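You operate a simulated robot arm through the tools that you are given. There is no shell and no other tool. Be economical: measure what you need, move in short steps, check, and stop when the job is done.

Carry out the task below with a simulated two-armed robot. There is one attempt and no reset: what you move stays moved.

JOB
On the yellow mat, fold the grey cloth in half.

Only the result counts: the job must be done as asked and must still hold three seconds after the hand-in. Knocking over, shifting, dropping, spilling or breaking anything else fails it. Flat cloth is picked up by pressing the open fingertips on it (5 to 10 N) and closing them slowly along it; thin cloth reads only 2 to 8 mm in the jaws.

ROBOT AND FRAMES
Two 6-joint arms with two-finger parallel grippers on one trunk, on a base that drives. Base frame: it is fixed to the floor where the robot stands at the start and does not move with it; the origin is under the middle of the robot, x ahead of it, y to its left, z up; the surface under the hand at the start is at about z = 0.807. Units: m, rad, N and s.
The left shoulder is at the start at [0.28, 0.185, 0.955], the right one opposite. With the tool pointing down near the work surface each hand reaches from about 0.56 to 0.94 m from the robot's upright axis, wherever it stands, measured 20 degrees to its own side. Places, roughly: yellow mat [0.6, 0.1, 0.8]. Payload 1.57 kg a hand.
Tool frame (each hand has its own): the origin (TCP) lies between the finger pads and is the grasp point; the fingertips stand 0.03 m ahead of it; z points along the fingers, y is the line along which they close. Largest opening 0.08 m; finger width 0.017, thickness 0.012; the body of the gripper, 0.04 by 0.082 m, starts 0.08 m behind the TCP.
Orientation is that of the tool frame in the base frame, as a unit quaternion [x, y, z, w]. With the fingers straight down and closing along the base's y, the tool's x points along the base's -x, its y along +y and its z along -z.

CONTROLS
- The arms move only by the tool apply_moves. It takes "left_rows", "right_rows" or both (then of equal length, played together; a hand with none holds still); each is a list of rows, each a list of 7 numbers: the shift along the tool's x, y, z in m, then the turn, a rotation vector about the tool's x, y, z in rad, then the closure, from 0 (fully open) to 1 (shut). In form: [[x, y, z, rx, ry, rz, gripper], ...]. A call has 1 to 10 rows; each row shifts and turns the commanded pose from where the row before left it, along the tool's axes as they then stand. A row lasts 0.2 s, in which the tool goes at most 0.05 m and 0.15 rad; a call with a longer step from one row to the next is refused whole, and so is a gripper value outside its range. Where a pose cannot be reached the arm comes as near as it can. A force on the tool above 40 N (or 10 N above the force at the start of the call, whichever is more), or a blocked arm, ends the call early, and 0.2 s more pass. Each finger travels about 0.153 m/s and halts on what it meets, pressing with about 43 N; the grip force reading is that of the motor and also rises with nothing between the fingers. The clock runs only during rows and for 0.2 s after the last one: add rows that do not move to give the fingers time. It gives the time, the measured TCP pose, the force on the tool (base axes), the opening and the grip force at its end, in the units of the frame above (readings bear some noise), with the torque about the TCP (base axes, N m) and any sound that the robot's microphone picked up.
- Cameras (640 x 400 px; columns grow to the right, rows downward): "scene" is now at [0.2322, 0.0069, 1.3874]; the picture's right is [0.11, -0.99, 0.00], its down [-0.80, -0.09, -0.59] and it looks along [0.59, 0.06, -0.81] (base axes); focal length 261 px, centre (320, 200). "left" rides on the left gripper at [0.072, 0.007, -0.122] in its tool frame; the picture's right is [-0.09, 1.00, 0.00], its down [-0.84, -0.08, -0.54] and it looks along [-0.54, -0.05, 0.84] (tool axes); focal length 238 px, centre (320, 200). "right" rides on the right gripper at [0.072, -0.007, -0.122] in its tool frame; the picture's right is [0.09, 1.00, 0.00], its down [-0.84, 0.08, -0.54] and it looks along [-0.54, 0.05, 0.84] (tool axes); focal length 238 px, centre (320, 200). There is no depth. A picture from a camera that has moved, and an enlarged one, comes with that camera's place and axes in the base frame and with its lens.
- grab_frame(camera): a new picture of that camera. The clock stands still meanwhile.
- move_column(by): slides the trunk up (or, below 0, down) by that many m; the arms and the scene camera ride with it, the base frame stays. It gives what a move gives, with no picture.
- steer(legs): drives the robot by 1 to 6 legs, each [ahead, turn to the left] in m and rad, along the robot's own axes; the way and the turn of a leg run together, so that a leg with both is an arc; at most 1.5 m and 3.142 rad a leg. The arms and the cameras ride along, it lands a little off, and it stops where it bumps. It gives what a move gives.
- pan_tilt(pan, tilt): turns the head with the scene camera to pan (to the left, within 1.501 rad either way) and tilt (down, from -0.506 to 1.204), counted from straight ahead of the robot. It gives what a move gives.
- close_up(camera, box): a new picture of the part [left, top, right, bottom] of that camera's present view, enlarged. The clock stands still meanwhile.
- hand_in(): hands the job in; it is judged then, once.

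Go step by step. Nothing tells you exact positions but the pictures and the camera data: compare them with the known pose of the tool, close in by small moves and look again before you grip or let go. The budget is 120 turns and 100 pictures, counting those below and the enlarged ones. Unless the task says otherwise, let go and move clear before handing in, and close with one line.

The tools are called after ">>>" by a JSON object that holds its "op" and its "data". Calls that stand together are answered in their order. apply_moves: Moves the arms, as the interface text tells. Its arguments: {"type":"object","properties":{"left_rows":{"type":"array","items":{"type":"array","items":{"type":"number"}}},"right_rows":{"type":"array","items":{"type":"array","items":{"type":"number"}}}},"required":[]} The other tools are called the same way: move_column (by) slides the trunk up or down; steer (legs) drives the base; pan_tilt (pan, tilt) turns the head that bears the scene camera; grab_frame (camera) takes a picture; close_up (camera, box) takes an enlarged picture of a part of a camera's view; hand_in () hands the job in.

At the start:

```text
clock: 0.0
left_eef_pos: [0.5253, 0.3073, 1.0274]
left_orientation: [0.0, 1.0, 0.0, 0.0]
left_force: [1.1, -0.4, 0.4]
left_torque: [-0.02, -0.02, -0.03]
left_width: 0.0801
left_finger_force: 0.1
right_eef_pos: [0.6109, -0.1067, 1.0517]
right_orientation: [0.0, 1.0, 0.0, 0.0]
right_force: [-0.6, -0.9, 0.0]
right_torque: [-0.01, 0.02, -0.03]
right_width: 0.0803
right_finger_force: 0.2
trunk travel left (down, up): [-0.65, 0.34]
robot x, y, heading: [0.0005, -0.0033, -0.001]
head pan, tilt: [0.11, 0.941]
```

scene: 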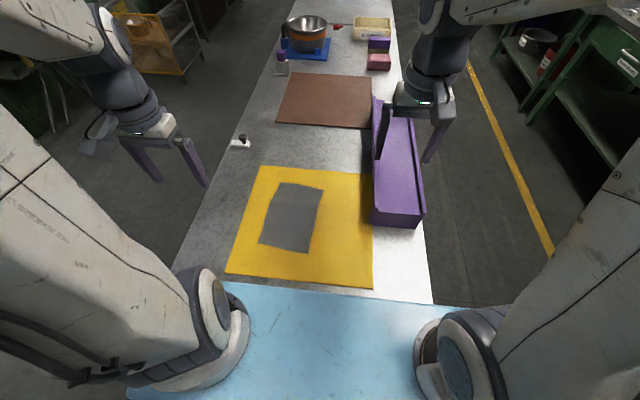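
right: 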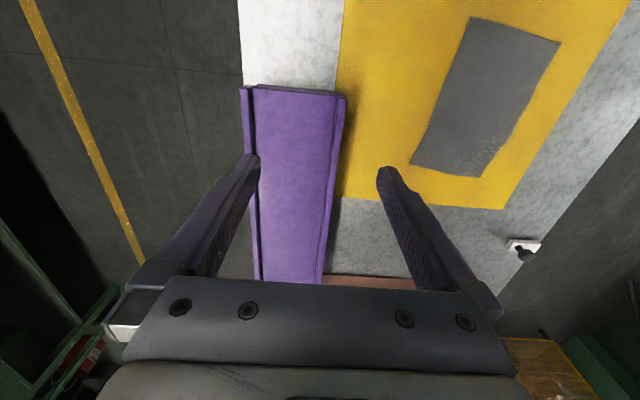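
left: 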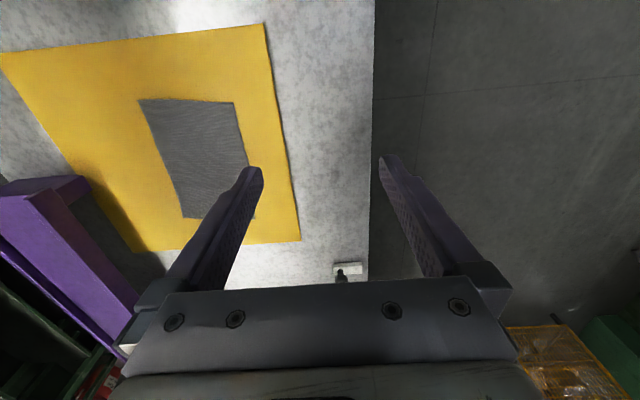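

The grey cloth lies about x 0.50–0.70, y 0.05–0.18 on the mat, with its long axis roughly along x. I plan to fold the far edge onto the near edge with both hands, so I'll back up a little for reach and look closer.

>>> {"op": "steer", "data": {"legs": [[-0.14, 0.0]]}}

>>> {"op": "close_up", "data": {"camera": "scene", "box": [200, 80, 440, 230]}}

```text
clock: 1.3
left_eef_pos: [0.3883, 0.3066, 1.0255]
left_orientation: [0.001, 1.0, 0.0, 0.0]
left_force: [-0.8, -0.7, -0.2]
left_torque: [-0.01, 0.01, -0.02]
left_width: 0.0799
left_finger_force: 0.0
right_eef_pos: [0.473, -0.1084, 1.0513]
right_orientation: [0.001, 1.0, 0.0, 0.0]
right_force: [0.4, 0.5, -0.7]
right_torque: [-0.04, 0.01, -0.01]
right_width: 0.0801
right_finger_force: 0.0
trunk travel left (down, up): [-0.65, 0.34]
robot x, y, heading: [-0.1388, 0.0005, 0.004]
head pan, tilt: [0.11, 0.941]
```

```text
2.67 times, centred on (320, 155) of scene
camera zoom: at [0.0939, 0.0066, 1.3873], right [0.11, -0.99, 0.0], down [-0.8, -0.09, -0.59], along [0.59, 0.06, -0.81], focal length 696 px, centre (320, 320)
```

zoom: 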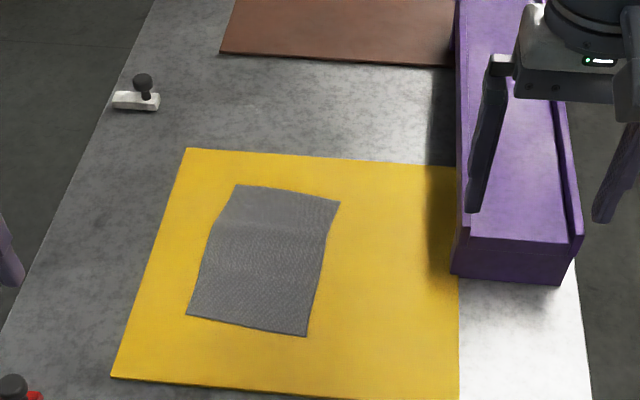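

The cloth measures about 0.20 × 0.127 m, rotated about −5°, with the far edge from (0.70, 0.178) to (0.687, 0.051). I'll bring the left hand over the far-left corner first and check.

>>> {"op": "apply_moves", "data": {"left_rows": [[-0.0371, -0.0194, 0.0119, 0, 0, 0, 0.2], [-0.0371, -0.0194, 0.0119, 0, 0, 0, 0.4], [-0.0371, -0.0194, 0.0119, 0, 0, 0, 0.65], [-0.0371, -0.0194, 0.0119, 0, 0, 0, 0.65], [-0.0371, -0.0194, 0.0119, 0, 0, 0, 0.65], [-0.0371, -0.0194, 0.0119, 0, 0, 0, 0.65], [-0.0371, -0.0194, 0.0119, 0, 0, 0, 0.65], [-0.0371, -0.0194, 0.0119, 0, 0, 0, 0.65], [0, 0, 0.03, 0, 0, 0.095, 0.65], [0, 0, 0, 0, 0, 0, 0.65]]}}

>>> {"op": "grab_frame", "data": {"camera": "left"}}

>>> {"op": "grab_frame", "data": {"camera": "scene"}}

```text
clock: 3.5
left_eef_pos: [0.6819, 0.1518, 0.9018]
left_orientation: [0.048, 0.999, 0.0, 0.0]
left_force: [0.5, 0.6, 0.1]
left_torque: [0.0, 0.0, -0.01]
left_width: 0.028
left_finger_force: 0.2
right_eef_pos: [0.4718, -0.1087, 1.0515]
right_orientation: [0.001, 1.0, 0.0, 0.0]
right_force: [-0.6, 0.4, 0.2]
right_torque: [0.02, 0.04, 0.0]
right_width: 0.0799
right_finger_force: 0.2
trunk travel left (down, up): [-0.65, 0.34]
robot x, y, heading: [-0.1353, 0.0026, 0.001]
head pan, tilt: [0.11, 0.941]
```

```text
95 pictures are left
camera left: at [0.6115, 0.1651, 1.0227], right [0.19, 0.98, 0.0], down [0.83, -0.16, 0.54], along [0.53, -0.1, -0.84], focal length 238 px, centre (320, 200)
```

left: 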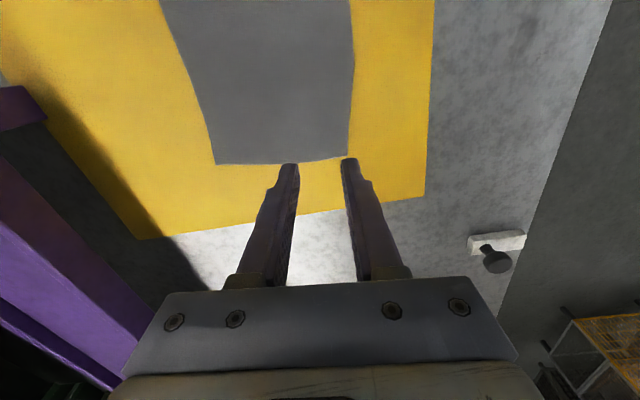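

```text
94 pictures are left
camera scene: at [0.0936, 0.0065, 1.3874], right [0.11, -0.99, 0.0], down [-0.8, -0.09, -0.59], along [0.59, 0.06, -0.81], focal length 261 px, centre (320, 200)
```

scene: 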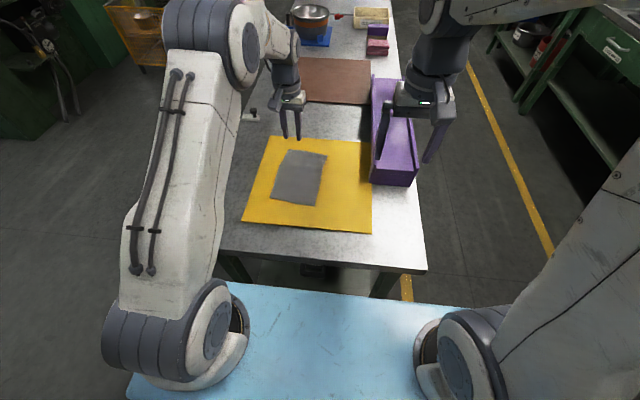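

Left-camera triangulation agrees with my estimate of the corner (0.704, 0.177). I'll nudge a few mm and descend to near contact.

>>> {"op": "apply_moves", "data": {"left_rows": [[-0.005, -0.003, 0.03, 0, 0, 0, 0.65], [0, 0, 0.023, 0, 0, 0, 0.65], [0, 0, 0.003, 0, 0, 0, 0.65], [0, 0, 0, 0, 0, 0, 0.65]]}}

>>> {"op": "grab_frame", "data": {"camera": "left"}}

```text
clock: 4.5
left_eef_pos: [0.6882, 0.1504, 0.8433]
left_orientation: [0.048, 0.999, 0.001, 0.0]
left_force: [0.5, 0.0, 0.2]
left_torque: [0.02, 0.0, -0.04]
left_width: 0.0279
left_finger_force: 0.1
right_eef_pos: [0.4711, -0.1087, 1.0511]
right_orientation: [0.0, 1.0, -0.001, 0.0]
right_force: [-0.1, 0.4, -0.3]
right_torque: [-0.01, 0.0, -0.01]
right_width: 0.0801
right_finger_force: 0.0
trunk travel left (down, up): [-0.65, 0.34]
robot x, y, heading: [-0.1411, -0.0041, -0.003]
head pan, tilt: [0.11, 0.941]
```

```text
93 pictures are left
camera left: at [0.6175, 0.163, 0.9654], right [0.19, 0.98, 0.0], down [0.83, -0.16, 0.54], along [0.53, -0.1, -0.84], focal length 238 px, centre (320, 200)
```

left: 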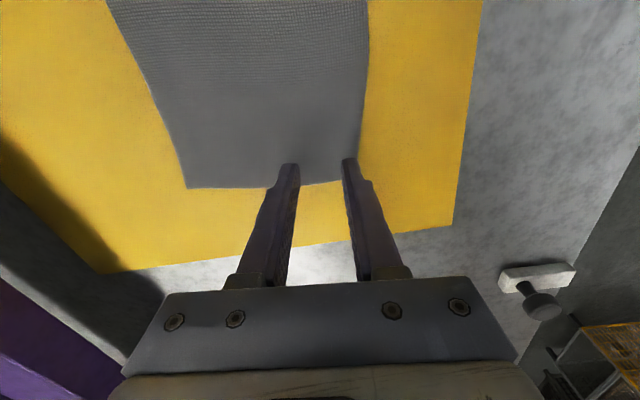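

The fingertips sit just inside the far-left corner. I'll press gently in small steps.

>>> {"op": "apply_moves", "data": {"left_rows": [[0, 0, 0.002, 0, 0, 0, 0.65], [0, 0, 0.002, 0, 0, 0, 0.65], [0, 0, 0.001, 0, 0, 0, 0.65], [0, 0, 0.001, 0, 0, 0, 0.65]]}}

```text
clock: 5.5
left_eef_pos: [0.6884, 0.1487, 0.8392]
left_orientation: [0.049, 0.999, -0.001, 0.001]
left_force: [0.4, -0.3, 2.1]
left_torque: [0.02, -0.02, 0.0]
left_width: 0.0279
left_finger_force: 0.2
right_eef_pos: [0.4714, -0.109, 1.0518]
right_orientation: [0.001, 1.0, 0.0, 0.0]
right_force: [1.1, 0.5, -0.5]
right_torque: [0.0, 0.01, 0.04]
right_width: 0.0801
right_finger_force: 0.1
trunk travel left (down, up): [-0.65, 0.34]
robot x, y, heading: [-0.1341, 0.0001, -0.002]
head pan, tilt: [0.11, 0.941]
```

>>> {"op": "apply_moves", "data": {"left_rows": [[0, 0, 0.001, 0, 0, 0, 0.65], [0, 0, 0.0005, 0, 0, 0, 0.65]]}}

```text
clock: 6.1
left_eef_pos: [0.6892, 0.1469, 0.8386]
left_orientation: [0.047, 0.999, 0.0, 0.001]
left_force: [-2.6, 3.4, 10.2]
left_torque: [0.12, 0.08, 0.0]
left_width: 0.0278
left_finger_force: 0.0
right_eef_pos: [0.4728, -0.1092, 1.0521]
right_orientation: [0.001, 1.0, -0.001, 0.0]
right_force: [-0.2, 0.3, 0.4]
right_torque: [-0.04, -0.04, 0.01]
right_width: 0.0797
right_finger_force: 0.1
trunk travel left (down, up): [-0.65, 0.34]
robot x, y, heading: [-0.1382, 0.0004, -0.004]
head pan, tilt: [0.11, 0.941]
```

I have contact at about 10 N; I'll ease off slightly and close slowly along the cloth.

>>> {"op": "apply_moves", "data": {"left_rows": [[0, 0, -0.0002, 0, 0, 0, 0.69], [0, 0, 0, 0, 0, 0, 0.73], [0, 0, 0, 0, 0, 0, 0.77], [0, 0, 0, 0, 0, 0, 0.81], [0, 0, 0, 0, 0, 0, 0.85], [0, 0, 0, 0, 0, 0, 0.89], [0, 0, 0, 0, 0, 0, 0.93], [0, 0, 0, 0, 0, 0, 0.97], [0, 0, 0, 0, 0, 0, 1.0], [0, 0, 0, 0, 0, 0, 1.0]]}}

>>> {"op": "grab_frame", "data": {"camera": "left"}}

```text
clock: 8.3
left_eef_pos: [0.6893, 0.148, 0.8385]
left_orientation: [0.049, 0.999, 0.001, 0.001]
left_force: [1.9, 3.0, 16.0]
left_torque: [0.06, -0.1, -0.04]
left_width: 0.006
left_finger_force: 25.5
right_eef_pos: [0.4715, -0.1092, 1.0506]
right_orientation: [0.001, 1.0, -0.001, 0.0]
right_force: [-0.2, -0.7, -0.2]
right_torque: [0.0, 0.0, 0.04]
right_width: 0.0801
right_finger_force: 0.1
trunk travel left (down, up): [-0.65, 0.34]
robot x, y, heading: [-0.14, 0.0009, -0.0]
head pan, tilt: [0.11, 0.941]
```

```text
92 pictures are left
camera left: at [0.6181, 0.16, 0.96], right [0.19, 0.98, 0.0], down [0.82, -0.16, 0.54], along [0.53, -0.1, -0.84], focal length 238 px, centre (320, 200)
```

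left: 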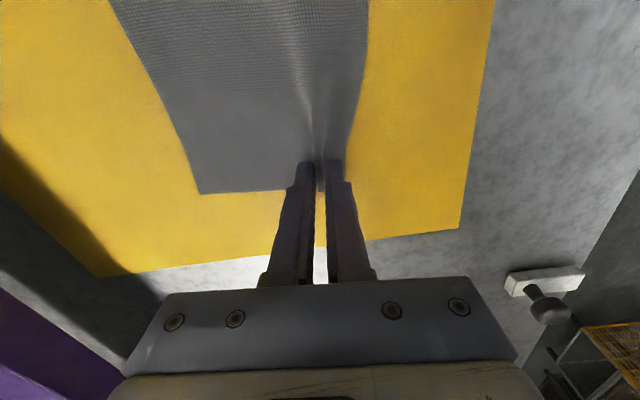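

The left jaw holds a 6 mm ruck of cloth. I'll lift it slightly and tilt that hand outward so the right gripper has room at the other corner.

>>> {"op": "apply_moves", "data": {"left_rows": [[0, 0, -0.006, 0, 0, 0, 1.0], [0, 0.004, -0.006, 0.12, 0, 0, 1.0], [0, 0.003, 0, 0.12, 0, 0, 1.0], [0, 0.002, 0, 0.1, 0, 0, 1.0], [0, 0, 0, 0, 0, 0, 1.0]]}}

>>> {"op": "grab_frame", "data": {"camera": "left"}}

>>> {"op": "close_up", "data": {"camera": "scene", "box": [200, 80, 440, 230]}}

```text
clock: 9.5
left_eef_pos: [0.6897, 0.1547, 0.8501]
left_orientation: [0.048, 0.984, -0.17, -0.009]
left_force: [0.2, -0.1, 0.4]
left_torque: [-0.03, -0.01, 0.01]
left_width: 0.0049
left_finger_force: 25.5
right_eef_pos: [0.4714, -0.1099, 1.0521]
right_orientation: [0.001, 1.0, 0.0, 0.0]
right_force: [0.2, 0.6, 0.2]
right_torque: [0.0, 0.02, 0.01]
right_width: 0.0799
right_finger_force: 0.0
trunk travel left (down, up): [-0.65, 0.34]
robot x, y, heading: [-0.141, -0.0027, -0.0]
head pan, tilt: [0.11, 0.941]
```

```text
91 pictures are left
camera left: at [0.6244, 0.209, 0.9626], right [0.18, 0.92, -0.33], down [0.84, 0.03, 0.54], along [0.51, -0.38, -0.78], focal length 238 px, centre (320, 200)
```

left: 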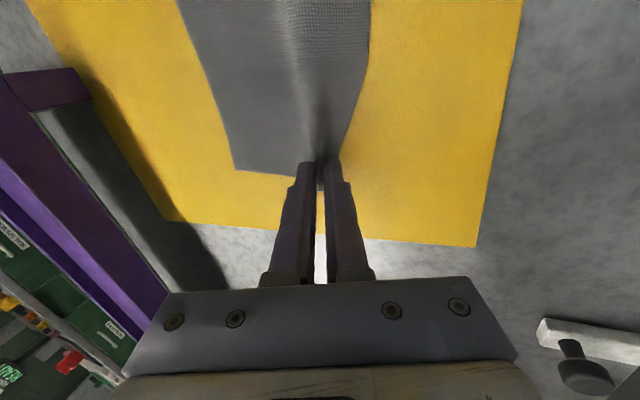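

```text
2.67 times, centred on (320, 155) of scene
camera zoom: at [0.0936, 0.0066, 1.3874], right [0.11, -0.99, 0.0], down [-0.8, -0.09, -0.59], along [0.59, 0.06, -0.81], focal length 696 px, centre (320, 320)
```

zoom: 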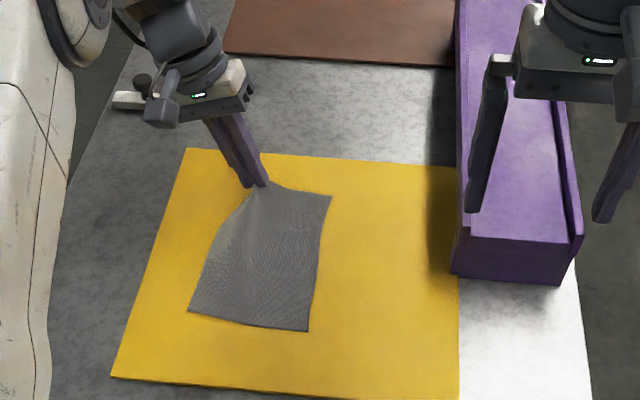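

The far-right corner is now at about (0.696, 0.059). I'll bring the right hand above it.

>>> {"op": "apply_moves", "data": {"right_rows": [[-0.0304, 0.028, 0.0143, 0, 0, 0, 0.2], [-0.0304, 0.028, 0.0143, 0, 0, 0, 0.4], [-0.0304, 0.028, 0.0143, 0, 0, 0, 0.65], [-0.0304, 0.028, 0.0143, 0, 0, 0, 0.65], [-0.0304, 0.028, 0.0143, 0, 0, 0, 0.65], [-0.0304, 0.028, 0.0143, 0, 0, 0, 0.65], [-0.0304, 0.028, 0.0143, 0, 0, 0, 0.65], [0, 0, 0.04, 0, 0, 0.05, 0.65], [0, 0, 0, 0, 0, 0, 0.65]]}}

>>> {"op": "grab_frame", "data": {"camera": "right"}}

>>> {"op": "grab_frame", "data": {"camera": "scene"}}

```text
clock: 11.5
left_eef_pos: [0.6906, 0.1557, 0.85]
left_orientation: [0.048, 0.984, -0.169, -0.008]
left_force: [0.0, 0.6, -0.2]
left_torque: [-0.01, -0.01, 0.0]
left_width: 0.0052
left_finger_force: 25.3
right_eef_pos: [0.6843, 0.0861, 0.9092]
right_orientation: [0.026, 1.0, 0.001, 0.001]
right_force: [-0.4, 0.5, -0.1]
right_torque: [-0.03, 0.04, 0.01]
right_width: 0.0282
right_finger_force: 0.0
trunk travel left (down, up): [-0.65, 0.34]
robot x, y, heading: [-0.1379, -0.0039, -0.002]
head pan, tilt: [0.11, 0.941]
```

```text
89 pictures are left
camera right: at [0.6122, 0.084, 1.0324], right [-0.04, 1.0, 0.0], down [0.84, 0.03, 0.54], along [0.54, 0.02, -0.84], focal length 238 px, centre (320, 200)
```

right: 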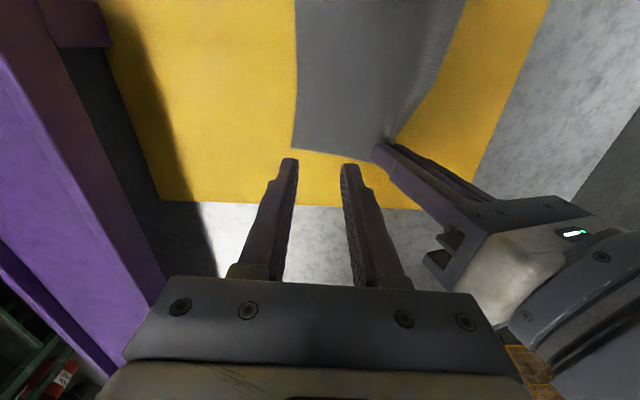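

```text
88 pictures are left
camera scene: at [0.0937, 0.0067, 1.3874], right [0.11, -0.99, 0.0], down [-0.8, -0.09, -0.59], along [0.59, 0.06, -0.81], focal length 261 px, centre (320, 200)
```

scene: 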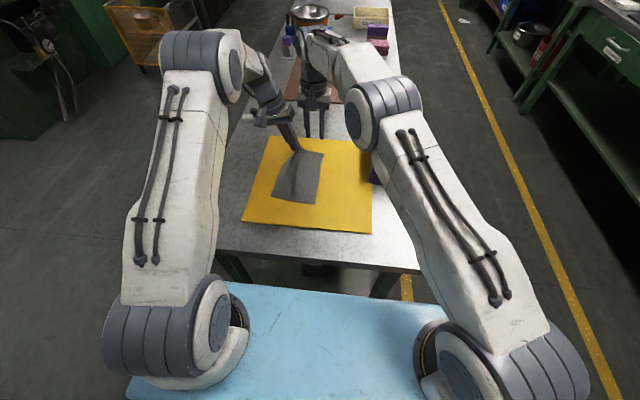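

Corner confirmed at (0.698, 0.060). I'll tilt the left hand a bit more and lower the right one close to contact.

>>> {"op": "apply_moves", "data": {"left_rows": [[0, 0.003, 0, 0.1, 0, 0, 1.0], [0, 0, 0, 0, 0, 0, 1.0], [0, 0, 0, 0, 0, 0, 1.0], [0, 0, 0, 0, 0, 0, 1.0], [0, 0, 0, 0, 0, 0, 1.0]], "right_rows": [[0, 0.002, 0, 0, 0, 0, 0.65], [0, 0, 0.035, 0, 0, 0, 0.65], [0, 0, 0.025, 0, 0, 0, 0.65], [0, 0, 0.006, 0, 0, 0, 0.65], [0, 0, 0, 0, 0, 0, 0.65]]}}

>>> {"op": "grab_frame", "data": {"camera": "right"}}

```text
clock: 12.7
left_eef_pos: [0.6905, 0.1584, 0.8491]
left_orientation: [0.047, 0.975, -0.217, -0.01]
left_force: [-0.3, -0.2, 0.4]
left_torque: [0.04, -0.04, 0.01]
left_width: 0.0024
left_finger_force: 24.3
right_eef_pos: [0.6856, 0.0882, 0.8474]
right_orientation: [0.027, 1.0, 0.0, 0.0]
right_force: [0.6, -0.7, 0.1]
right_torque: [-0.05, 0.03, -0.01]
right_width: 0.028
right_finger_force: 0.0
trunk travel left (down, up): [-0.65, 0.34]
robot x, y, heading: [-0.138, -0.0011, -0.001]
head pan, tilt: [0.11, 0.941]
```

```text
87 pictures are left
camera right: at [0.6139, 0.0863, 0.9706], right [-0.04, 1.0, 0.0], down [0.84, 0.03, 0.54], along [0.54, 0.02, -0.84], focal length 238 px, centre (320, 200)
```

right: 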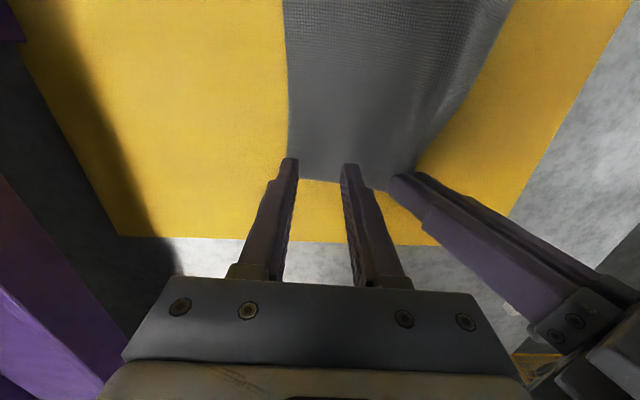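

The outer finger is right at the cloth's side edge, so I'll shift 4 mm inward and press down.

>>> {"op": "apply_moves", "data": {"right_rows": [[0.001, 0.004, 0, 0, 0, 0, 0.65], [0, 0, 0.003, 0, 0, 0, 0.65], [0, 0, 0.003, 0, 0, 0, 0.65], [0, 0, 0.002, 0, 0, 0, 0.65], [0, 0, 0, 0, 0, 0, 0.65]]}}

```text
clock: 13.9
left_eef_pos: [0.6905, 0.1576, 0.8504]
left_orientation: [0.047, 0.975, -0.217, -0.011]
left_force: [-1.1, 0.1, -0.7]
left_torque: [0.0, -0.01, 0.01]
left_width: 0.0023
left_finger_force: 24.1
right_eef_pos: [0.6846, 0.0926, 0.8383]
right_orientation: [0.026, 1.0, 0.0, 0.0]
right_force: [-2.4, -1.3, 4.0]
right_torque: [-0.08, 0.04, -0.05]
right_width: 0.0281
right_finger_force: 0.2
trunk travel left (down, up): [-0.65, 0.34]
robot x, y, heading: [-0.1391, 0.0004, -0.004]
head pan, tilt: [0.11, 0.941]
```

>>> {"op": "apply_moves", "data": {"right_rows": [[0, 0, 0.0006, 0, 0, 0, 0.65], [0, 0, 0, 0, 0, 0, 0.65]]}}

>>> {"op": "grab_frame", "data": {"camera": "right"}}

```text
clock: 14.5
left_eef_pos: [0.6908, 0.1588, 0.8505]
left_orientation: [0.048, 0.975, -0.217, -0.012]
left_force: [-0.2, 0.1, -0.1]
left_torque: [0.03, -0.01, 0.03]
left_width: 0.0021
left_finger_force: 23.9
right_eef_pos: [0.6832, 0.0922, 0.8377]
right_orientation: [0.027, 1.0, 0.0, 0.0]
right_force: [-7.1, -5.2, 13.2]
right_torque: [-0.24, 0.17, -0.11]
right_width: 0.0281
right_finger_force: 0.1
trunk travel left (down, up): [-0.65, 0.34]
robot x, y, heading: [-0.1345, -0.0011, -0.003]
head pan, tilt: [0.11, 0.941]
```

```text
86 pictures are left
camera right: at [0.6115, 0.0898, 0.9619], right [-0.04, 1.0, 0.0], down [0.84, 0.03, 0.54], along [0.54, 0.02, -0.84], focal length 238 px, centre (320, 200)
```

right: 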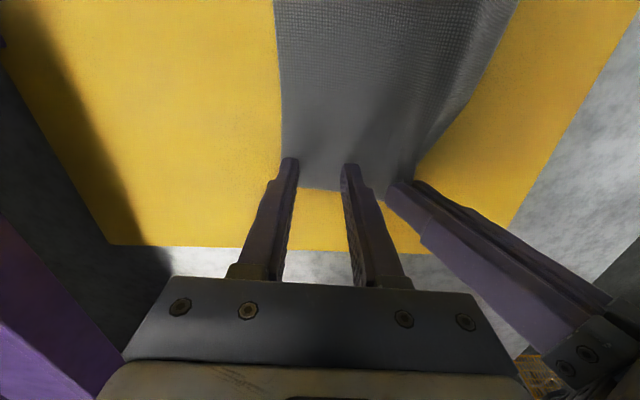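

Both fingertips are on the cloth. I'll ease the force a little and close slowly.

>>> {"op": "apply_moves", "data": {"right_rows": [[0, 0, -0.0004, 0, 0, 0, 0.69], [0, 0, 0, 0, 0, 0, 0.73], [0, 0, 0, 0, 0, 0, 0.77], [0, 0, 0, 0, 0, 0, 0.81], [0, 0, 0, 0, 0, 0, 0.85], [0, 0, 0, 0, 0, 0, 0.89], [0, 0, 0, 0, 0, 0, 0.93], [0, 0, 0, 0, 0, 0, 0.97], [0, 0, 0, 0, 0, 0, 1.0], [0, 0, 0, 0, 0, 0, 1.0]]}}

>>> {"op": "grab_frame", "data": {"camera": "right"}}

```text
clock: 16.7
left_eef_pos: [0.6899, 0.1584, 0.8497]
left_orientation: [0.048, 0.975, -0.218, -0.011]
left_force: [0.8, 0.2, -0.1]
left_torque: [0.05, 0.0, 0.01]
left_width: 0.0028
left_finger_force: 24.4
right_eef_pos: [0.6832, 0.0902, 0.8383]
right_orientation: [0.026, 1.0, 0.0, 0.001]
right_force: [0.8, -3.7, 15.6]
right_torque: [-0.14, -0.09, 0.01]
right_width: 0.0023
right_finger_force: 24.1
trunk travel left (down, up): [-0.65, 0.34]
robot x, y, heading: [-0.1388, -0.0025, 0.001]
head pan, tilt: [0.11, 0.941]
```

```text
85 pictures are left
camera right: at [0.6117, 0.0899, 0.9618], right [-0.04, 1.0, 0.0], down [0.84, 0.03, 0.54], along [0.54, 0.02, -0.84], focal length 238 px, centre (320, 200)
```

right: 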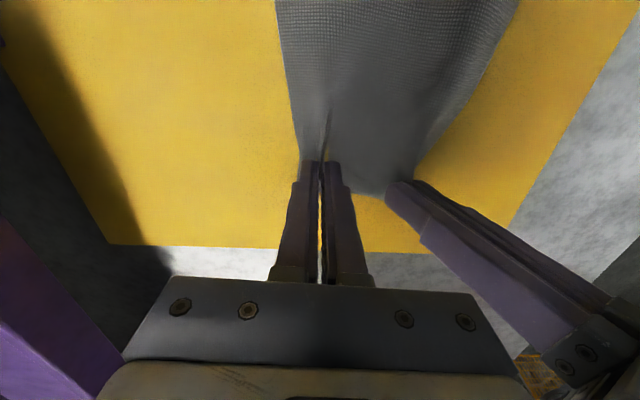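

The right jaw appears to hold cloth too. I'll tilt the right hand outward, lift both a little and look.

>>> {"op": "apply_moves", "data": {"left_rows": [[0, 0, 0, 0, 0, 0, 1.0], [0, 0, 0, 0, 0, 0, 1.0], [0, 0, 0, 0, 0, 0, 1.0], [0, -0.0049, -0.0109, 0, 0, 0, 1.0], [0, 0, 0, 0, 0, 0, 1.0]], "right_rows": [[0, 0, -0.006, 0, 0, 0, 1.0], [0, -0.004, -0.006, -0.12, 0, 0, 1.0], [0, -0.003, 0, -0.1, 0, 0, 1.0], [0, 0.0026, -0.0117, 0, 0, 0, 1.0], [0, 0, 0, 0, 0, 0, 1.0]]}}

>>> {"op": "grab_frame", "data": {"camera": "right"}}

>>> {"op": "close_up", "data": {"camera": "scene", "box": [200, 80, 440, 230]}}

```text
clock: 17.9
left_eef_pos: [0.6915, 0.1593, 0.8617]
left_orientation: [0.048, 0.975, -0.218, -0.011]
left_force: [0.3, -0.3, -0.1]
left_torque: [0.0, -0.02, 0.02]
left_width: 0.0025
left_finger_force: 23.6
right_eef_pos: [0.6848, 0.0854, 0.8615]
right_orientation: [0.025, 0.994, 0.11, 0.003]
right_force: [0.3, -0.4, -1.1]
right_torque: [-0.01, 0.01, 0.03]
right_width: 0.0019
right_finger_force: 24.0
trunk travel left (down, up): [-0.65, 0.34]
robot x, y, heading: [-0.1394, 0.0025, 0.002]
head pan, tilt: [0.11, 0.941]
```

```text
84 pictures are left
camera right: at [0.6113, 0.0573, 0.9808], right [-0.04, 0.98, 0.22], down [0.83, -0.09, 0.55], along [0.55, 0.2, -0.81], focal length 238 px, centre (320, 200)
```

right: 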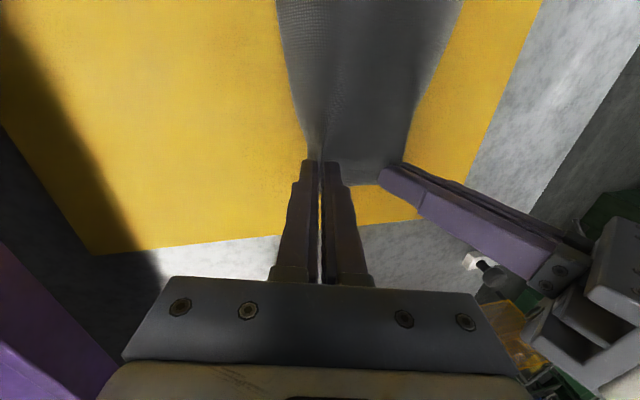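

```text
2.67 times, centred on (320, 155) of scene
camera zoom: at [0.0935, 0.0065, 1.3874], right [0.11, -0.99, 0.0], down [-0.8, -0.09, -0.59], along [0.59, 0.06, -0.81], focal length 696 px, centre (320, 320)
```

zoom: 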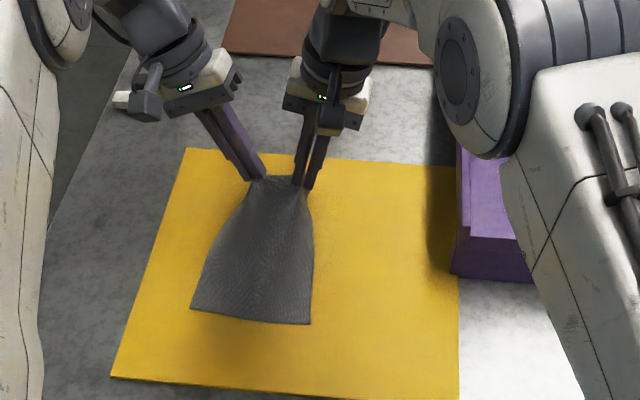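

Both corners are held and lifted, with the near edge staying at about x 0.51. I'll now arc both hands up and back over the fold line, spreading slightly.

>>> {"op": "apply_moves", "data": {"left_rows": [[0.0093, -0.0036, -0.0101, 0, 0, 0, 1], [0.0093, -0.0036, -0.0101, 0, 0, 0, 1], [0.0093, -0.0036, -0.0101, 0, 0, 0, 1], [0.01425, -0.0025, -0.0054, 0, 0, 0, 1], [0.01425, -0.0025, -0.0054, 0, 0, 0, 1], [0.01425, -0.0025, -0.0054, 0, 0, 0, 1], [0.01425, -0.0025, -0.0054, 0, 0, 0, 1], [0, 0, 0, 0, 0, 0, 1]], "right_rows": [[0.0093, 0.0001, -0.0109, 0, 0, 0, 1], [0.0093, 0.0001, -0.0109, 0, 0, 0, 1], [0.0093, 0.0001, -0.0109, 0, 0, 0, 1], [0.01425, 0.0013, -0.0059, 0, 0, 0, 1], [0.01425, 0.0013, -0.0059, 0, 0, 0, 1], [0.01425, 0.0013, -0.0059, 0, 0, 0, 1], [0.01425, 0.0013, -0.0059, 0, 0, 0, 1], [0, 0, 0, 0, 0, 0, 1]]}}

>>> {"op": "grab_frame", "data": {"camera": "right"}}

>>> {"op": "close_up", "data": {"camera": "scene", "box": [200, 80, 440, 230]}}

```text
clock: 19.7
left_eef_pos: [0.6046, 0.1695, 0.9164]
left_orientation: [0.047, 0.974, -0.221, -0.01]
left_force: [0.9, -33.2, -0.8]
left_torque: [-0.89, 0.0, 0.17]
left_width: 0.0029
left_finger_force: 24.1
right_eef_pos: [0.5973, 0.0867, 0.9177]
right_orientation: [0.026, 0.993, 0.113, 0.003]
right_force: [-0.4, 34.0, 1.3]
right_torque: [1.01, 0.04, 0.17]
right_width: 0.0027
right_finger_force: 23.9
trunk travel left (down, up): [-0.65, 0.34]
robot x, y, heading: [-0.1383, -0.001, -0.0]
head pan, tilt: [0.11, 0.941]
```

```text
82 pictures are left
camera right: at [0.5243, 0.0569, 1.0357], right [-0.04, 0.97, 0.22], down [0.83, -0.09, 0.55], along [0.55, 0.21, -0.81], focal length 238 px, centre (320, 200)
```

right: 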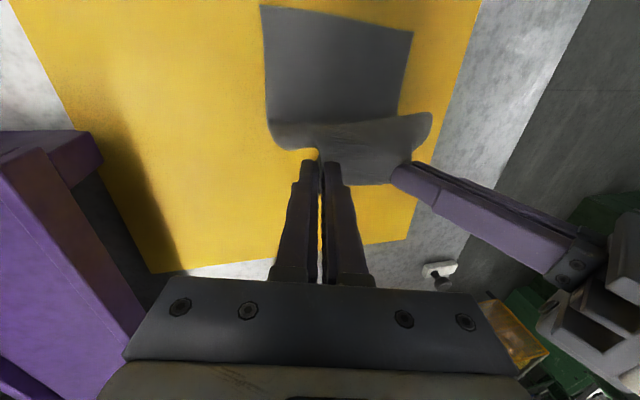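

```text
2.67 times, centred on (320, 155) of scene
camera zoom: at [0.0934, 0.0065, 1.3875], right [0.11, -0.99, 0.0], down [-0.8, -0.09, -0.59], along [0.59, 0.06, -0.81], focal length 696 px, centre (320, 320)
```

zoom: 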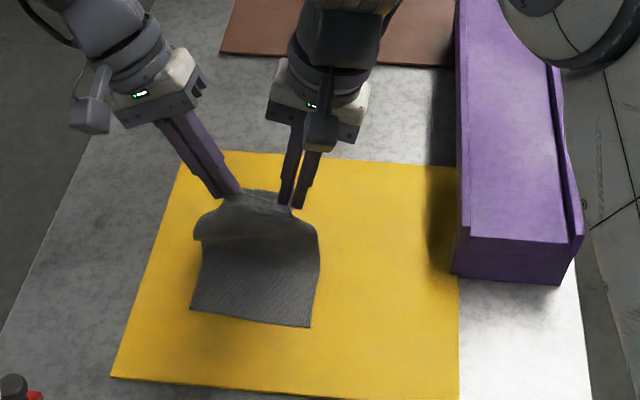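

The cloth hangs taut between the hands (33 N), so I'll bring them slightly together and continue the arc down toward the near edge.

>>> {"op": "apply_moves", "data": {"left_rows": [[0.01425, 0.0005, 0.0059, 0, 0, 0, 1], [0.01425, 0.0015, 0.0059, 0, 0, 0, 1], [0.01425, 0.0015, 0.0059, 0, 0, 0, 1], [0.01425, 0.0015, 0.0059, 0, 0, 0, 1], [0.0073, 0.005, 0.0123, 0, 0, 0, 1], [0.0073, 0.005, 0.0123, 0, 0, 0, 1], [0, 0, 0, 0, 0, 0, 1]], "right_rows": [[0.01425, -0.0013, 0.0059, 0, 0, 0, 1], [0.01425, -0.0013, 0.0059, 0, 0, 0, 1], [0.01425, -0.0013, 0.0059, 0, 0, 0, 1], [0.01425, -0.0013, 0.0059, 0, 0, 0, 1], [0.0073, -0.0029, 0.013, 0, 0, 0, 1], [0.0073, -0.0029, 0.013, 0, 0, 0, 1], [0, 0, 0, 0, 0, 0, 1]]}}

>>> {"op": "grab_frame", "data": {"camera": "right"}}

>>> {"op": "close_up", "data": {"camera": "scene", "box": [200, 80, 440, 230]}}

```text
clock: 21.3
left_eef_pos: [0.5337, 0.1702, 0.8673]
left_orientation: [0.046, 0.975, -0.219, -0.012]
left_force: [0.6, -25.6, -1.4]
left_torque: [-0.68, -0.02, 0.17]
left_width: 0.0028
left_finger_force: 23.8
right_eef_pos: [0.5288, 0.0878, 0.8671]
right_orientation: [0.026, 0.993, 0.111, 0.003]
right_force: [-0.8, 27.4, 2.2]
right_torque: [0.77, 0.03, 0.11]
right_width: 0.0024
right_finger_force: 23.7
trunk travel left (down, up): [-0.65, 0.34]
robot x, y, heading: [-0.14, -0.0025, 0.001]
head pan, tilt: [0.11, 0.941]
```

```text
80 pictures are left
camera right: at [0.4547, 0.0591, 0.9848], right [-0.04, 0.97, 0.22], down [0.83, -0.09, 0.55], along [0.55, 0.2, -0.81], focal length 238 px, centre (320, 200)
```

right: 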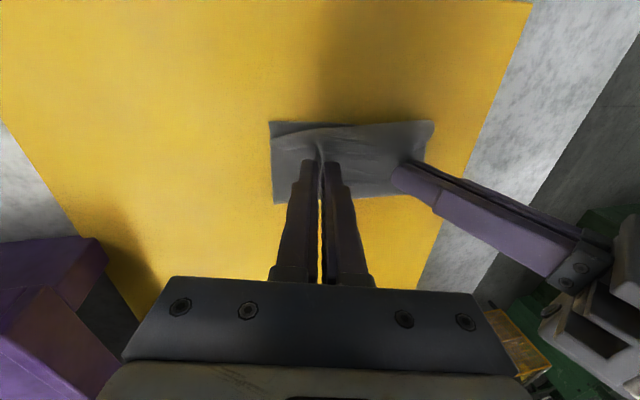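

```text
2.67 times, centred on (320, 155) of scene
camera zoom: at [0.0936, 0.0066, 1.3874], right [0.11, -0.99, 0.0], down [-0.8, -0.09, -0.59], along [0.59, 0.06, -0.81], focal length 696 px, centre (320, 320)
```

zoom: 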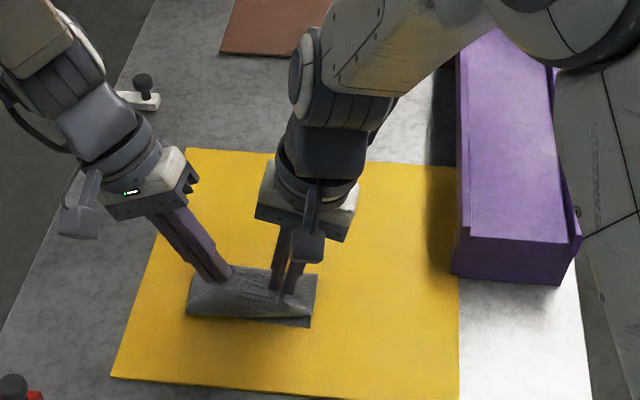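

The folded edge is nearly over the near edge, but the visible fold looks short (x up to 0.575 rather than 0.60). I'll check from closer views before lowering.

>>> {"op": "close_up", "data": {"camera": "scene", "box": [250, 165, 340, 221]}}

>>> {"op": "grab_frame", "data": {"camera": "left"}}

>>> {"op": "close_up", "data": {"camera": "right", "box": [240, 90, 460, 228]}}

```text
7.11 times, centred on (295, 193) of scene
camera zoom: at [0.0936, 0.0066, 1.3874], right [0.11, -0.99, 0.0], down [-0.8, -0.09, -0.59], along [0.59, 0.06, -0.81], focal length 1857 px, centre (498, 250)
```

zoom: 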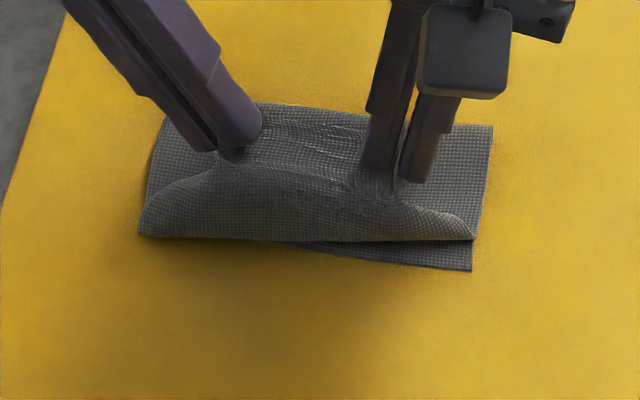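

```text
77 pictures are left
camera left: at [0.4681, 0.234, 0.9739], right [0.18, 0.89, -0.43], down [0.85, 0.08, 0.52], along [0.5, -0.45, -0.74], focal length 238 px, centre (320, 200)
```

left: 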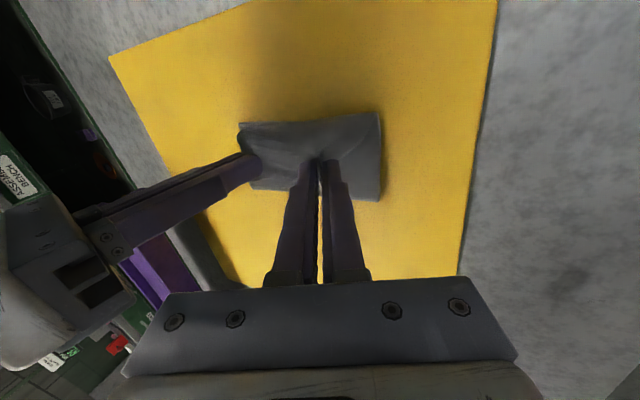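

```text
2.90 times, centred on (350, 159) of right
camera zoom: at [0.4547, 0.0591, 0.9848], right [-0.04, 0.97, 0.22], down [0.83, -0.09, 0.55], along [0.55, 0.2, -0.81], focal length 691 px, centre (233, 319)
```

zoom: 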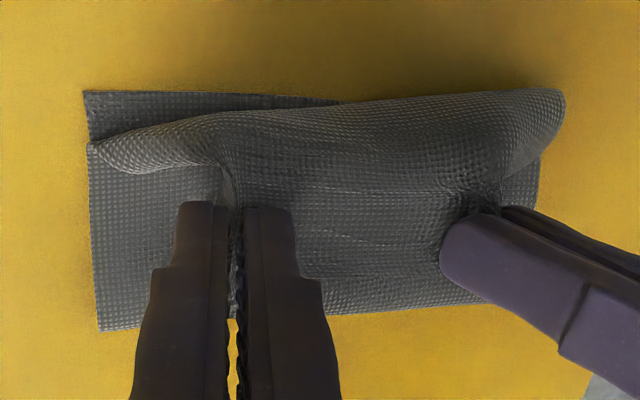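

The sheet billowed toward the robot, so the fold formed too close in. I'll bring the hands back up above the true midline (x≈0.605) to straighten it, then redo the arc with more tension.

>>> {"op": "apply_moves", "data": {"left_rows": [[-0.01125, -0.0058, -0.01245, 0, 0, 0, 1], [-0.01125, -0.0058, -0.01245, 0, 0, 0, 1], [-0.01125, -0.0058, -0.01245, 0, 0, 0, 1], [-0.01125, -0.0058, -0.01245, 0, 0, 0, 1], [-0.015, 0.001, 0, 0, 0, 0, 1], [-0.015, 0.001, 0, 0, 0, 0, 1], [0, 0, 0, 0, 0, 0, 1]], "right_rows": [[-0.01125, 0.003, -0.0134, 0, 0, 0, 1], [-0.01125, 0.003, -0.0134, 0, 0, 0, 1], [-0.01125, 0.003, -0.0134, 0, 0, 0, 1], [-0.01125, 0.003, -0.0134, 0, 0, 0, 1], [-0.015, 0, 0, 0, 0, 0, 1], [-0.015, 0, 0, 0, 0, 0, 1], [0, 0, 0, 0, 0, 0, 1]]}}

>>> {"op": "close_up", "data": {"camera": "scene", "box": [240, 125, 352, 195]}}

>>> {"op": "close_up", "data": {"camera": "right", "box": [200, 0, 480, 175]}}

```text
clock: 22.9
left_eef_pos: [0.6109, 0.1639, 0.9218]
left_orientation: [0.047, 0.975, -0.218, -0.011]
left_force: [0.4, -20.9, -1.0]
left_torque: [-0.56, -0.01, 0.09]
left_width: 0.0023
left_finger_force: 23.7
right_eef_pos: [0.6018, 0.0834, 0.9205]
right_orientation: [0.026, 0.994, 0.11, 0.003]
right_force: [0.6, 22.1, 1.4]
right_torque: [0.69, 0.0, 0.07]
right_width: 0.0022
right_finger_force: 23.6
trunk travel left (down, up): [-0.65, 0.34]
robot x, y, heading: [-0.1454, -0.0028, -0.004]
head pan, tilt: [0.11, 0.941]
```

```text
5.71 times, centred on (296, 160) of scene
camera zoom: at [0.0936, 0.0066, 1.3874], right [0.11, -0.99, 0.0], down [-0.8, -0.09, -0.59], along [0.59, 0.06, -0.81], focal length 1492 px, centre (457, 429)
```

zoom: 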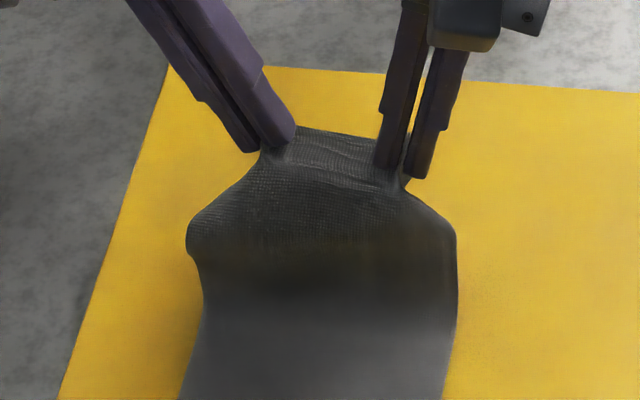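

```text
2.29 times, centred on (340, 88) of right
camera zoom: at [0.5295, 0.0546, 1.0396], right [-0.04, 0.97, 0.22], down [0.83, -0.09, 0.55], along [0.55, 0.2, -0.81], focal length 545 px, centre (274, 457)
```

zoom: 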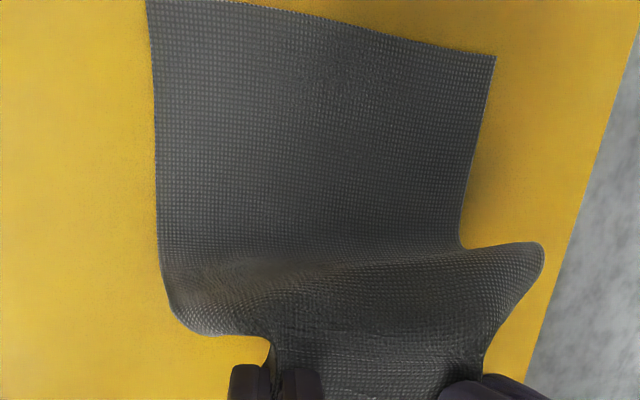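

The sheet is straightened. Now I'll repeat the arc with a larger radius so that it stays taut.

>>> {"op": "apply_moves", "data": {"left_rows": [[0, -0.0042, -0.0091, 0, 0, 0, 1], [0.016, 0.0013, 0.0044, 0, 0, 0, 1], [0.016, 0.0013, 0.0044, 0, 0, 0, 1], [0.014, 0.0028, 0.0075, 0, 0, 0, 1], [0.014, 0.0028, 0.0075, 0, 0, 0, 1], [0.01025, 0.0047, 0.0113, 0, 0, 0, 1], [0.01025, 0.0047, 0.0113, 0, 0, 0, 1], [0, 0, 0, 0, 0, 0, 1]], "right_rows": [[0, 0.0022, -0.0098, 0, 0, 0, 1], [0.016, -0.001, 0.0044, 0, 0, 0, 1], [0.016, -0.001, 0.0044, 0, 0, 0, 1], [0.014, -0.0017, 0.0078, 0, 0, 0, 1], [0.014, -0.0017, 0.0078, 0, 0, 0, 1], [0.01025, -0.0027, 0.012, 0, 0, 0, 1], [0.01025, -0.0027, 0.012, 0, 0, 0, 1], [0, 0, 0, 0, 0, 0, 1]]}}

>>> {"op": "close_up", "data": {"camera": "scene", "box": [240, 145, 352, 215]}}

>>> {"op": "close_up", "data": {"camera": "right", "box": [220, 40, 476, 200]}}

```text
clock: 24.7
left_eef_pos: [0.5283, 0.1696, 0.8809]
left_orientation: [0.046, 0.975, -0.219, -0.011]
left_force: [0.9, -25.5, -2.0]
left_torque: [-0.71, -0.03, 0.13]
left_width: 0.0025
left_finger_force: 23.9
right_eef_pos: [0.5218, 0.0888, 0.88]
right_orientation: [0.026, 0.993, 0.111, 0.003]
right_force: [-1.4, 25.5, 0.4]
right_torque: [0.8, 0.05, 0.1]
right_width: 0.0022
right_finger_force: 23.4
trunk travel left (down, up): [-0.65, 0.34]
robot x, y, heading: [-0.1381, -0.0005, 0.001]
head pan, tilt: [0.11, 0.941]
```

```text
5.71 times, centred on (296, 180) of scene
camera zoom: at [0.0935, 0.0066, 1.3874], right [0.11, -0.99, 0.0], down [-0.8, -0.09, -0.59], along [0.59, 0.06, -0.81], focal length 1492 px, centre (457, 314)
```

zoom: 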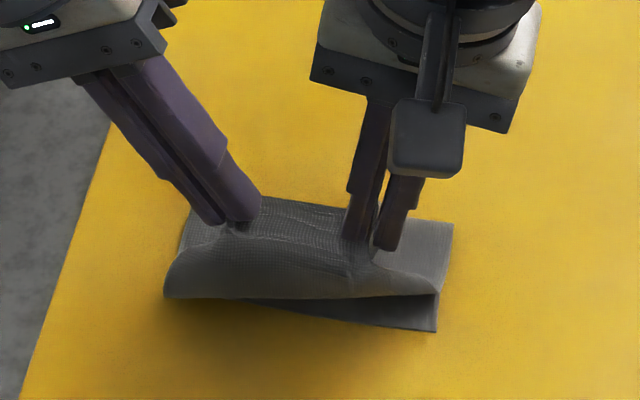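

```text
2.50 times, centred on (348, 120) of right
camera zoom: at [0.4483, 0.0593, 1.0001], right [-0.04, 0.97, 0.22], down [0.83, -0.09, 0.55], along [0.55, 0.2, -0.81], focal length 596 px, centre (250, 400)
```

zoom: 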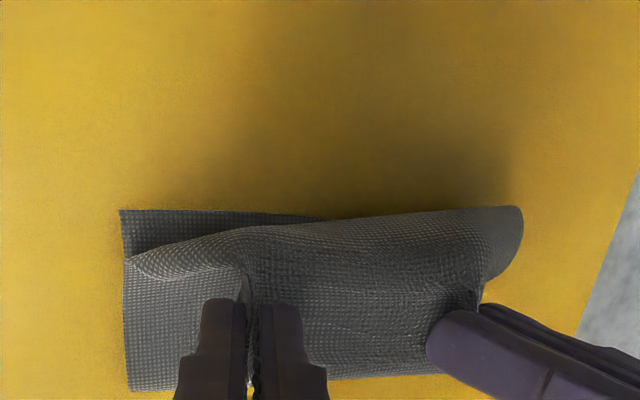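

The jaws clamp the cloth pointing toward the robot, which forces that forward bulge. I'll pitch both hands about 0.75 rad (fingers pointing away) so the sheet leaves the jaws downward, then redo the arc.

>>> {"op": "apply_moves", "data": {"left_rows": [[-0.003, -0.0034, -0.0072, 0, -0.127, 0.059, 1], [-0.003, -0.0034, -0.0072, 0, -0.127, 0.059, 1], [0, 0, 0, 0, -0.127, 0.059, 1], [0, 0, 0, 0, -0.127, 0.059, 1], [0, 0, 0, 0, -0.127, 0.059, 1], [0, 0, 0, 0, 0, 0, 1]], "right_rows": [[-0.003, 0.0017, -0.0078, 0, -0.137, -0.0305, 1], [-0.003, 0.0017, -0.0078, 0, -0.137, -0.0305, 1], [0, 0, 0, 0, -0.137, -0.0305, 1], [0, 0, 0, 0, -0.137, -0.0305, 1], [0, 0, 0, 0, -0.137, -0.0305, 1], [0, 0, 0, 0, 0, 0, 1]]}}

>>> {"op": "grab_frame", "data": {"camera": "scene"}}

>>> {"op": "grab_frame", "data": {"camera": "right"}}

```text
clock: 25.8
left_eef_pos: [0.5284, 0.1612, 0.8967]
left_orientation: [0.113, 0.927, -0.233, 0.271]
left_force: [-1.9, -13.7, -1.7]
left_torque: [-0.31, 0.04, -0.2]
left_width: 0.0022
left_finger_force: 23.7
right_eef_pos: [0.5159, 0.0815, 0.8907]
right_orientation: [0.062, 0.969, 0.093, 0.22]
right_force: [0.9, 15.2, 0.5]
right_torque: [0.36, -0.03, 0.27]
right_width: 0.0021
right_finger_force: 23.9
right hand out of reach, approached as far as the arm can: row 4
trunk travel left (down, up): [-0.65, 0.34]
robot x, y, heading: [-0.1382, -0.0013, -0.005]
head pan, tilt: [0.11, 0.941]
stopped in row 5 (left hand): the force on the tool passed its limit at 44 N (the readings are from after the stop); the commanded pose is now the measured one
```

```text
71 pictures are left
camera scene: at [0.0937, 0.0064, 1.3874], right [0.11, -0.99, 0.0], down [-0.8, -0.09, -0.59], along [0.59, 0.06, -0.81], focal length 261 px, centre (320, 200)
```

scene: 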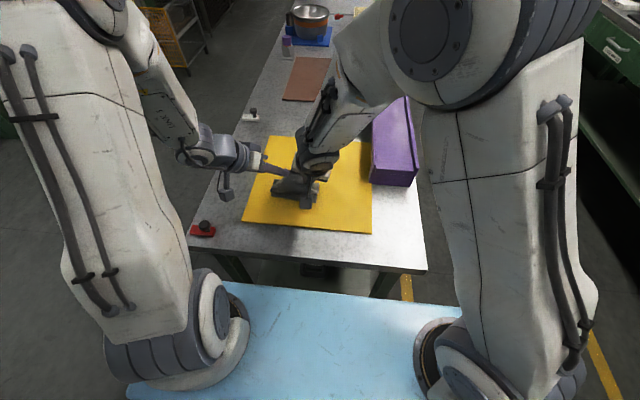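

```text
70 pictures are left
camera right: at [0.3979, 0.0684, 0.9705], right [-0.01, 0.99, 0.17], down [0.52, -0.14, 0.84], along [0.86, 0.09, -0.51], focal length 238 px, centre (320, 200)
```

right: 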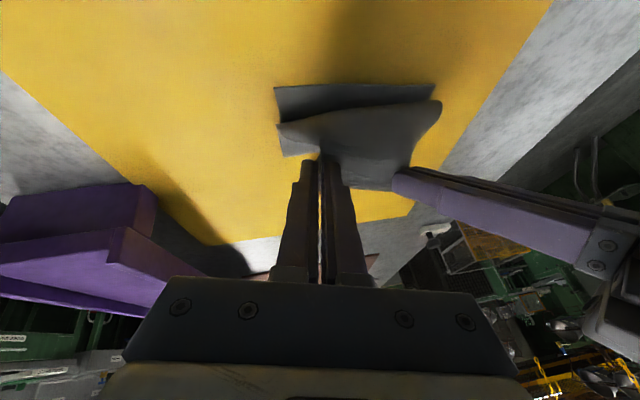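

The right arm runs out of reach when pitched, and this clamp direction works against the fold. I'll lay the cloth back flat and re-grip with jaws closing across the edge, which lets the sheet hang straight down. First I'll unpitch and go back.

>>> {"op": "apply_moves", "data": {"left_rows": [[-0.012, 0, 0, 0, 0.127, -0.059, 1], [-0.012, 0, 0, 0, 0.127, -0.059, 1], [-0.012, 0, 0, 0, 0.127, -0.059, 1], [-0.012, 0, 0, 0, 0.127, -0.059, 1], [0, 0, 0, 0, 0, 0, 1]], "right_rows": [[-0.012, 0, 0, 0, 0.11, 0.024, 1], [-0.012, 0, 0, 0, 0.11, 0.024, 1], [-0.012, 0, 0, 0, 0.11, 0.024, 1], [-0.012, 0, 0, 0, 0.11, 0.024, 1], [0, 0, 0, 0, 0, 0, 1]]}}

```text
clock: 27.0
left_eef_pos: [0.5734, 0.1577, 0.9158]
left_orientation: [0.055, 0.973, -0.226, 0.001]
left_force: [-4.0, -23.7, -6.3]
left_torque: [-0.63, 0.02, 0.17]
left_width: 0.0025
left_finger_force: 24.0
right_eef_pos: [0.5552, 0.0687, 0.9022]
right_orientation: [0.091, 0.99, 0.102, 0.029]
right_force: [3.6, 24.9, 5.3]
right_torque: [0.8, -0.12, -0.08]
right_width: 0.0015
right_finger_force: 23.5
right hand out of reach, approached as far as the arm can: row 1
trunk travel left (down, up): [-0.65, 0.34]
robot x, y, heading: [-0.1401, -0.0026, -0.004]
head pan, tilt: [0.11, 0.941]
```

>>> {"op": "apply_moves", "data": {"left_rows": [[-0.022, -0.001, 0, 0, 0, 0, 1], [-0.022, 0, 0, 0, 0, 0, 1], [-0.022, 0, 0, 0, 0, 0, 1], [-0.018, 0.0093, 0.0199, 0, 0, 0, 1], [-0.018, 0.0093, 0.0199, 0, 0, 0, 1], [-0.018, 0.0093, 0.0199, 0, 0, 0, 1], [0, 0, 0, 0, 0, 0, 1]], "right_rows": [[-0.022, 0.003, 0, 0, 0.03, -0.08, 1], [-0.025, 0.002, 0, 0, 0, 0, 1], [-0.025, 0.001, 0, 0, 0, 0, 1], [-0.02, -0.0035, 0.0167, 0, 0, 0, 1], [-0.02, -0.0035, 0.0167, 0, 0, 0, 1], [-0.02, -0.0035, 0.0167, 0, 0, 0, 1], [0, 0, 0, 0, 0, 0, 1]]}}

>>> {"op": "close_up", "data": {"camera": "scene", "box": [200, 80, 440, 230]}}

```text
clock: 28.6
left_eef_pos: [0.6938, 0.1427, 0.8505]
left_orientation: [0.057, 0.973, -0.226, 0.002]
left_force: [0.2, -1.8, 0.2]
left_torque: [-0.05, 0.0, 0.04]
left_width: 0.0023
left_finger_force: 24.0
right_eef_pos: [0.6892, 0.0579, 0.8556]
right_orientation: [0.048, 0.994, 0.1, 0.017]
right_force: [-0.6, 2.5, -0.4]
right_torque: [0.09, -0.02, 0.0]
right_width: 0.0015
right_finger_force: 23.7
trunk travel left (down, up): [-0.65, 0.34]
robot x, y, heading: [-0.1395, -0.0007, -0.003]
head pan, tilt: [0.11, 0.941]
```

```text
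2.67 times, centred on (320, 155) of scene
camera zoom: at [0.0938, 0.0066, 1.3874], right [0.11, -0.99, 0.0], down [-0.8, -0.09, -0.59], along [0.59, 0.06, -0.81], focal length 696 px, centre (320, 320)
```

zoom: 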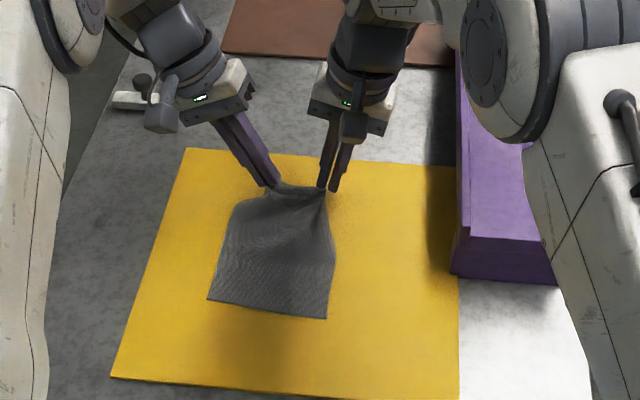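

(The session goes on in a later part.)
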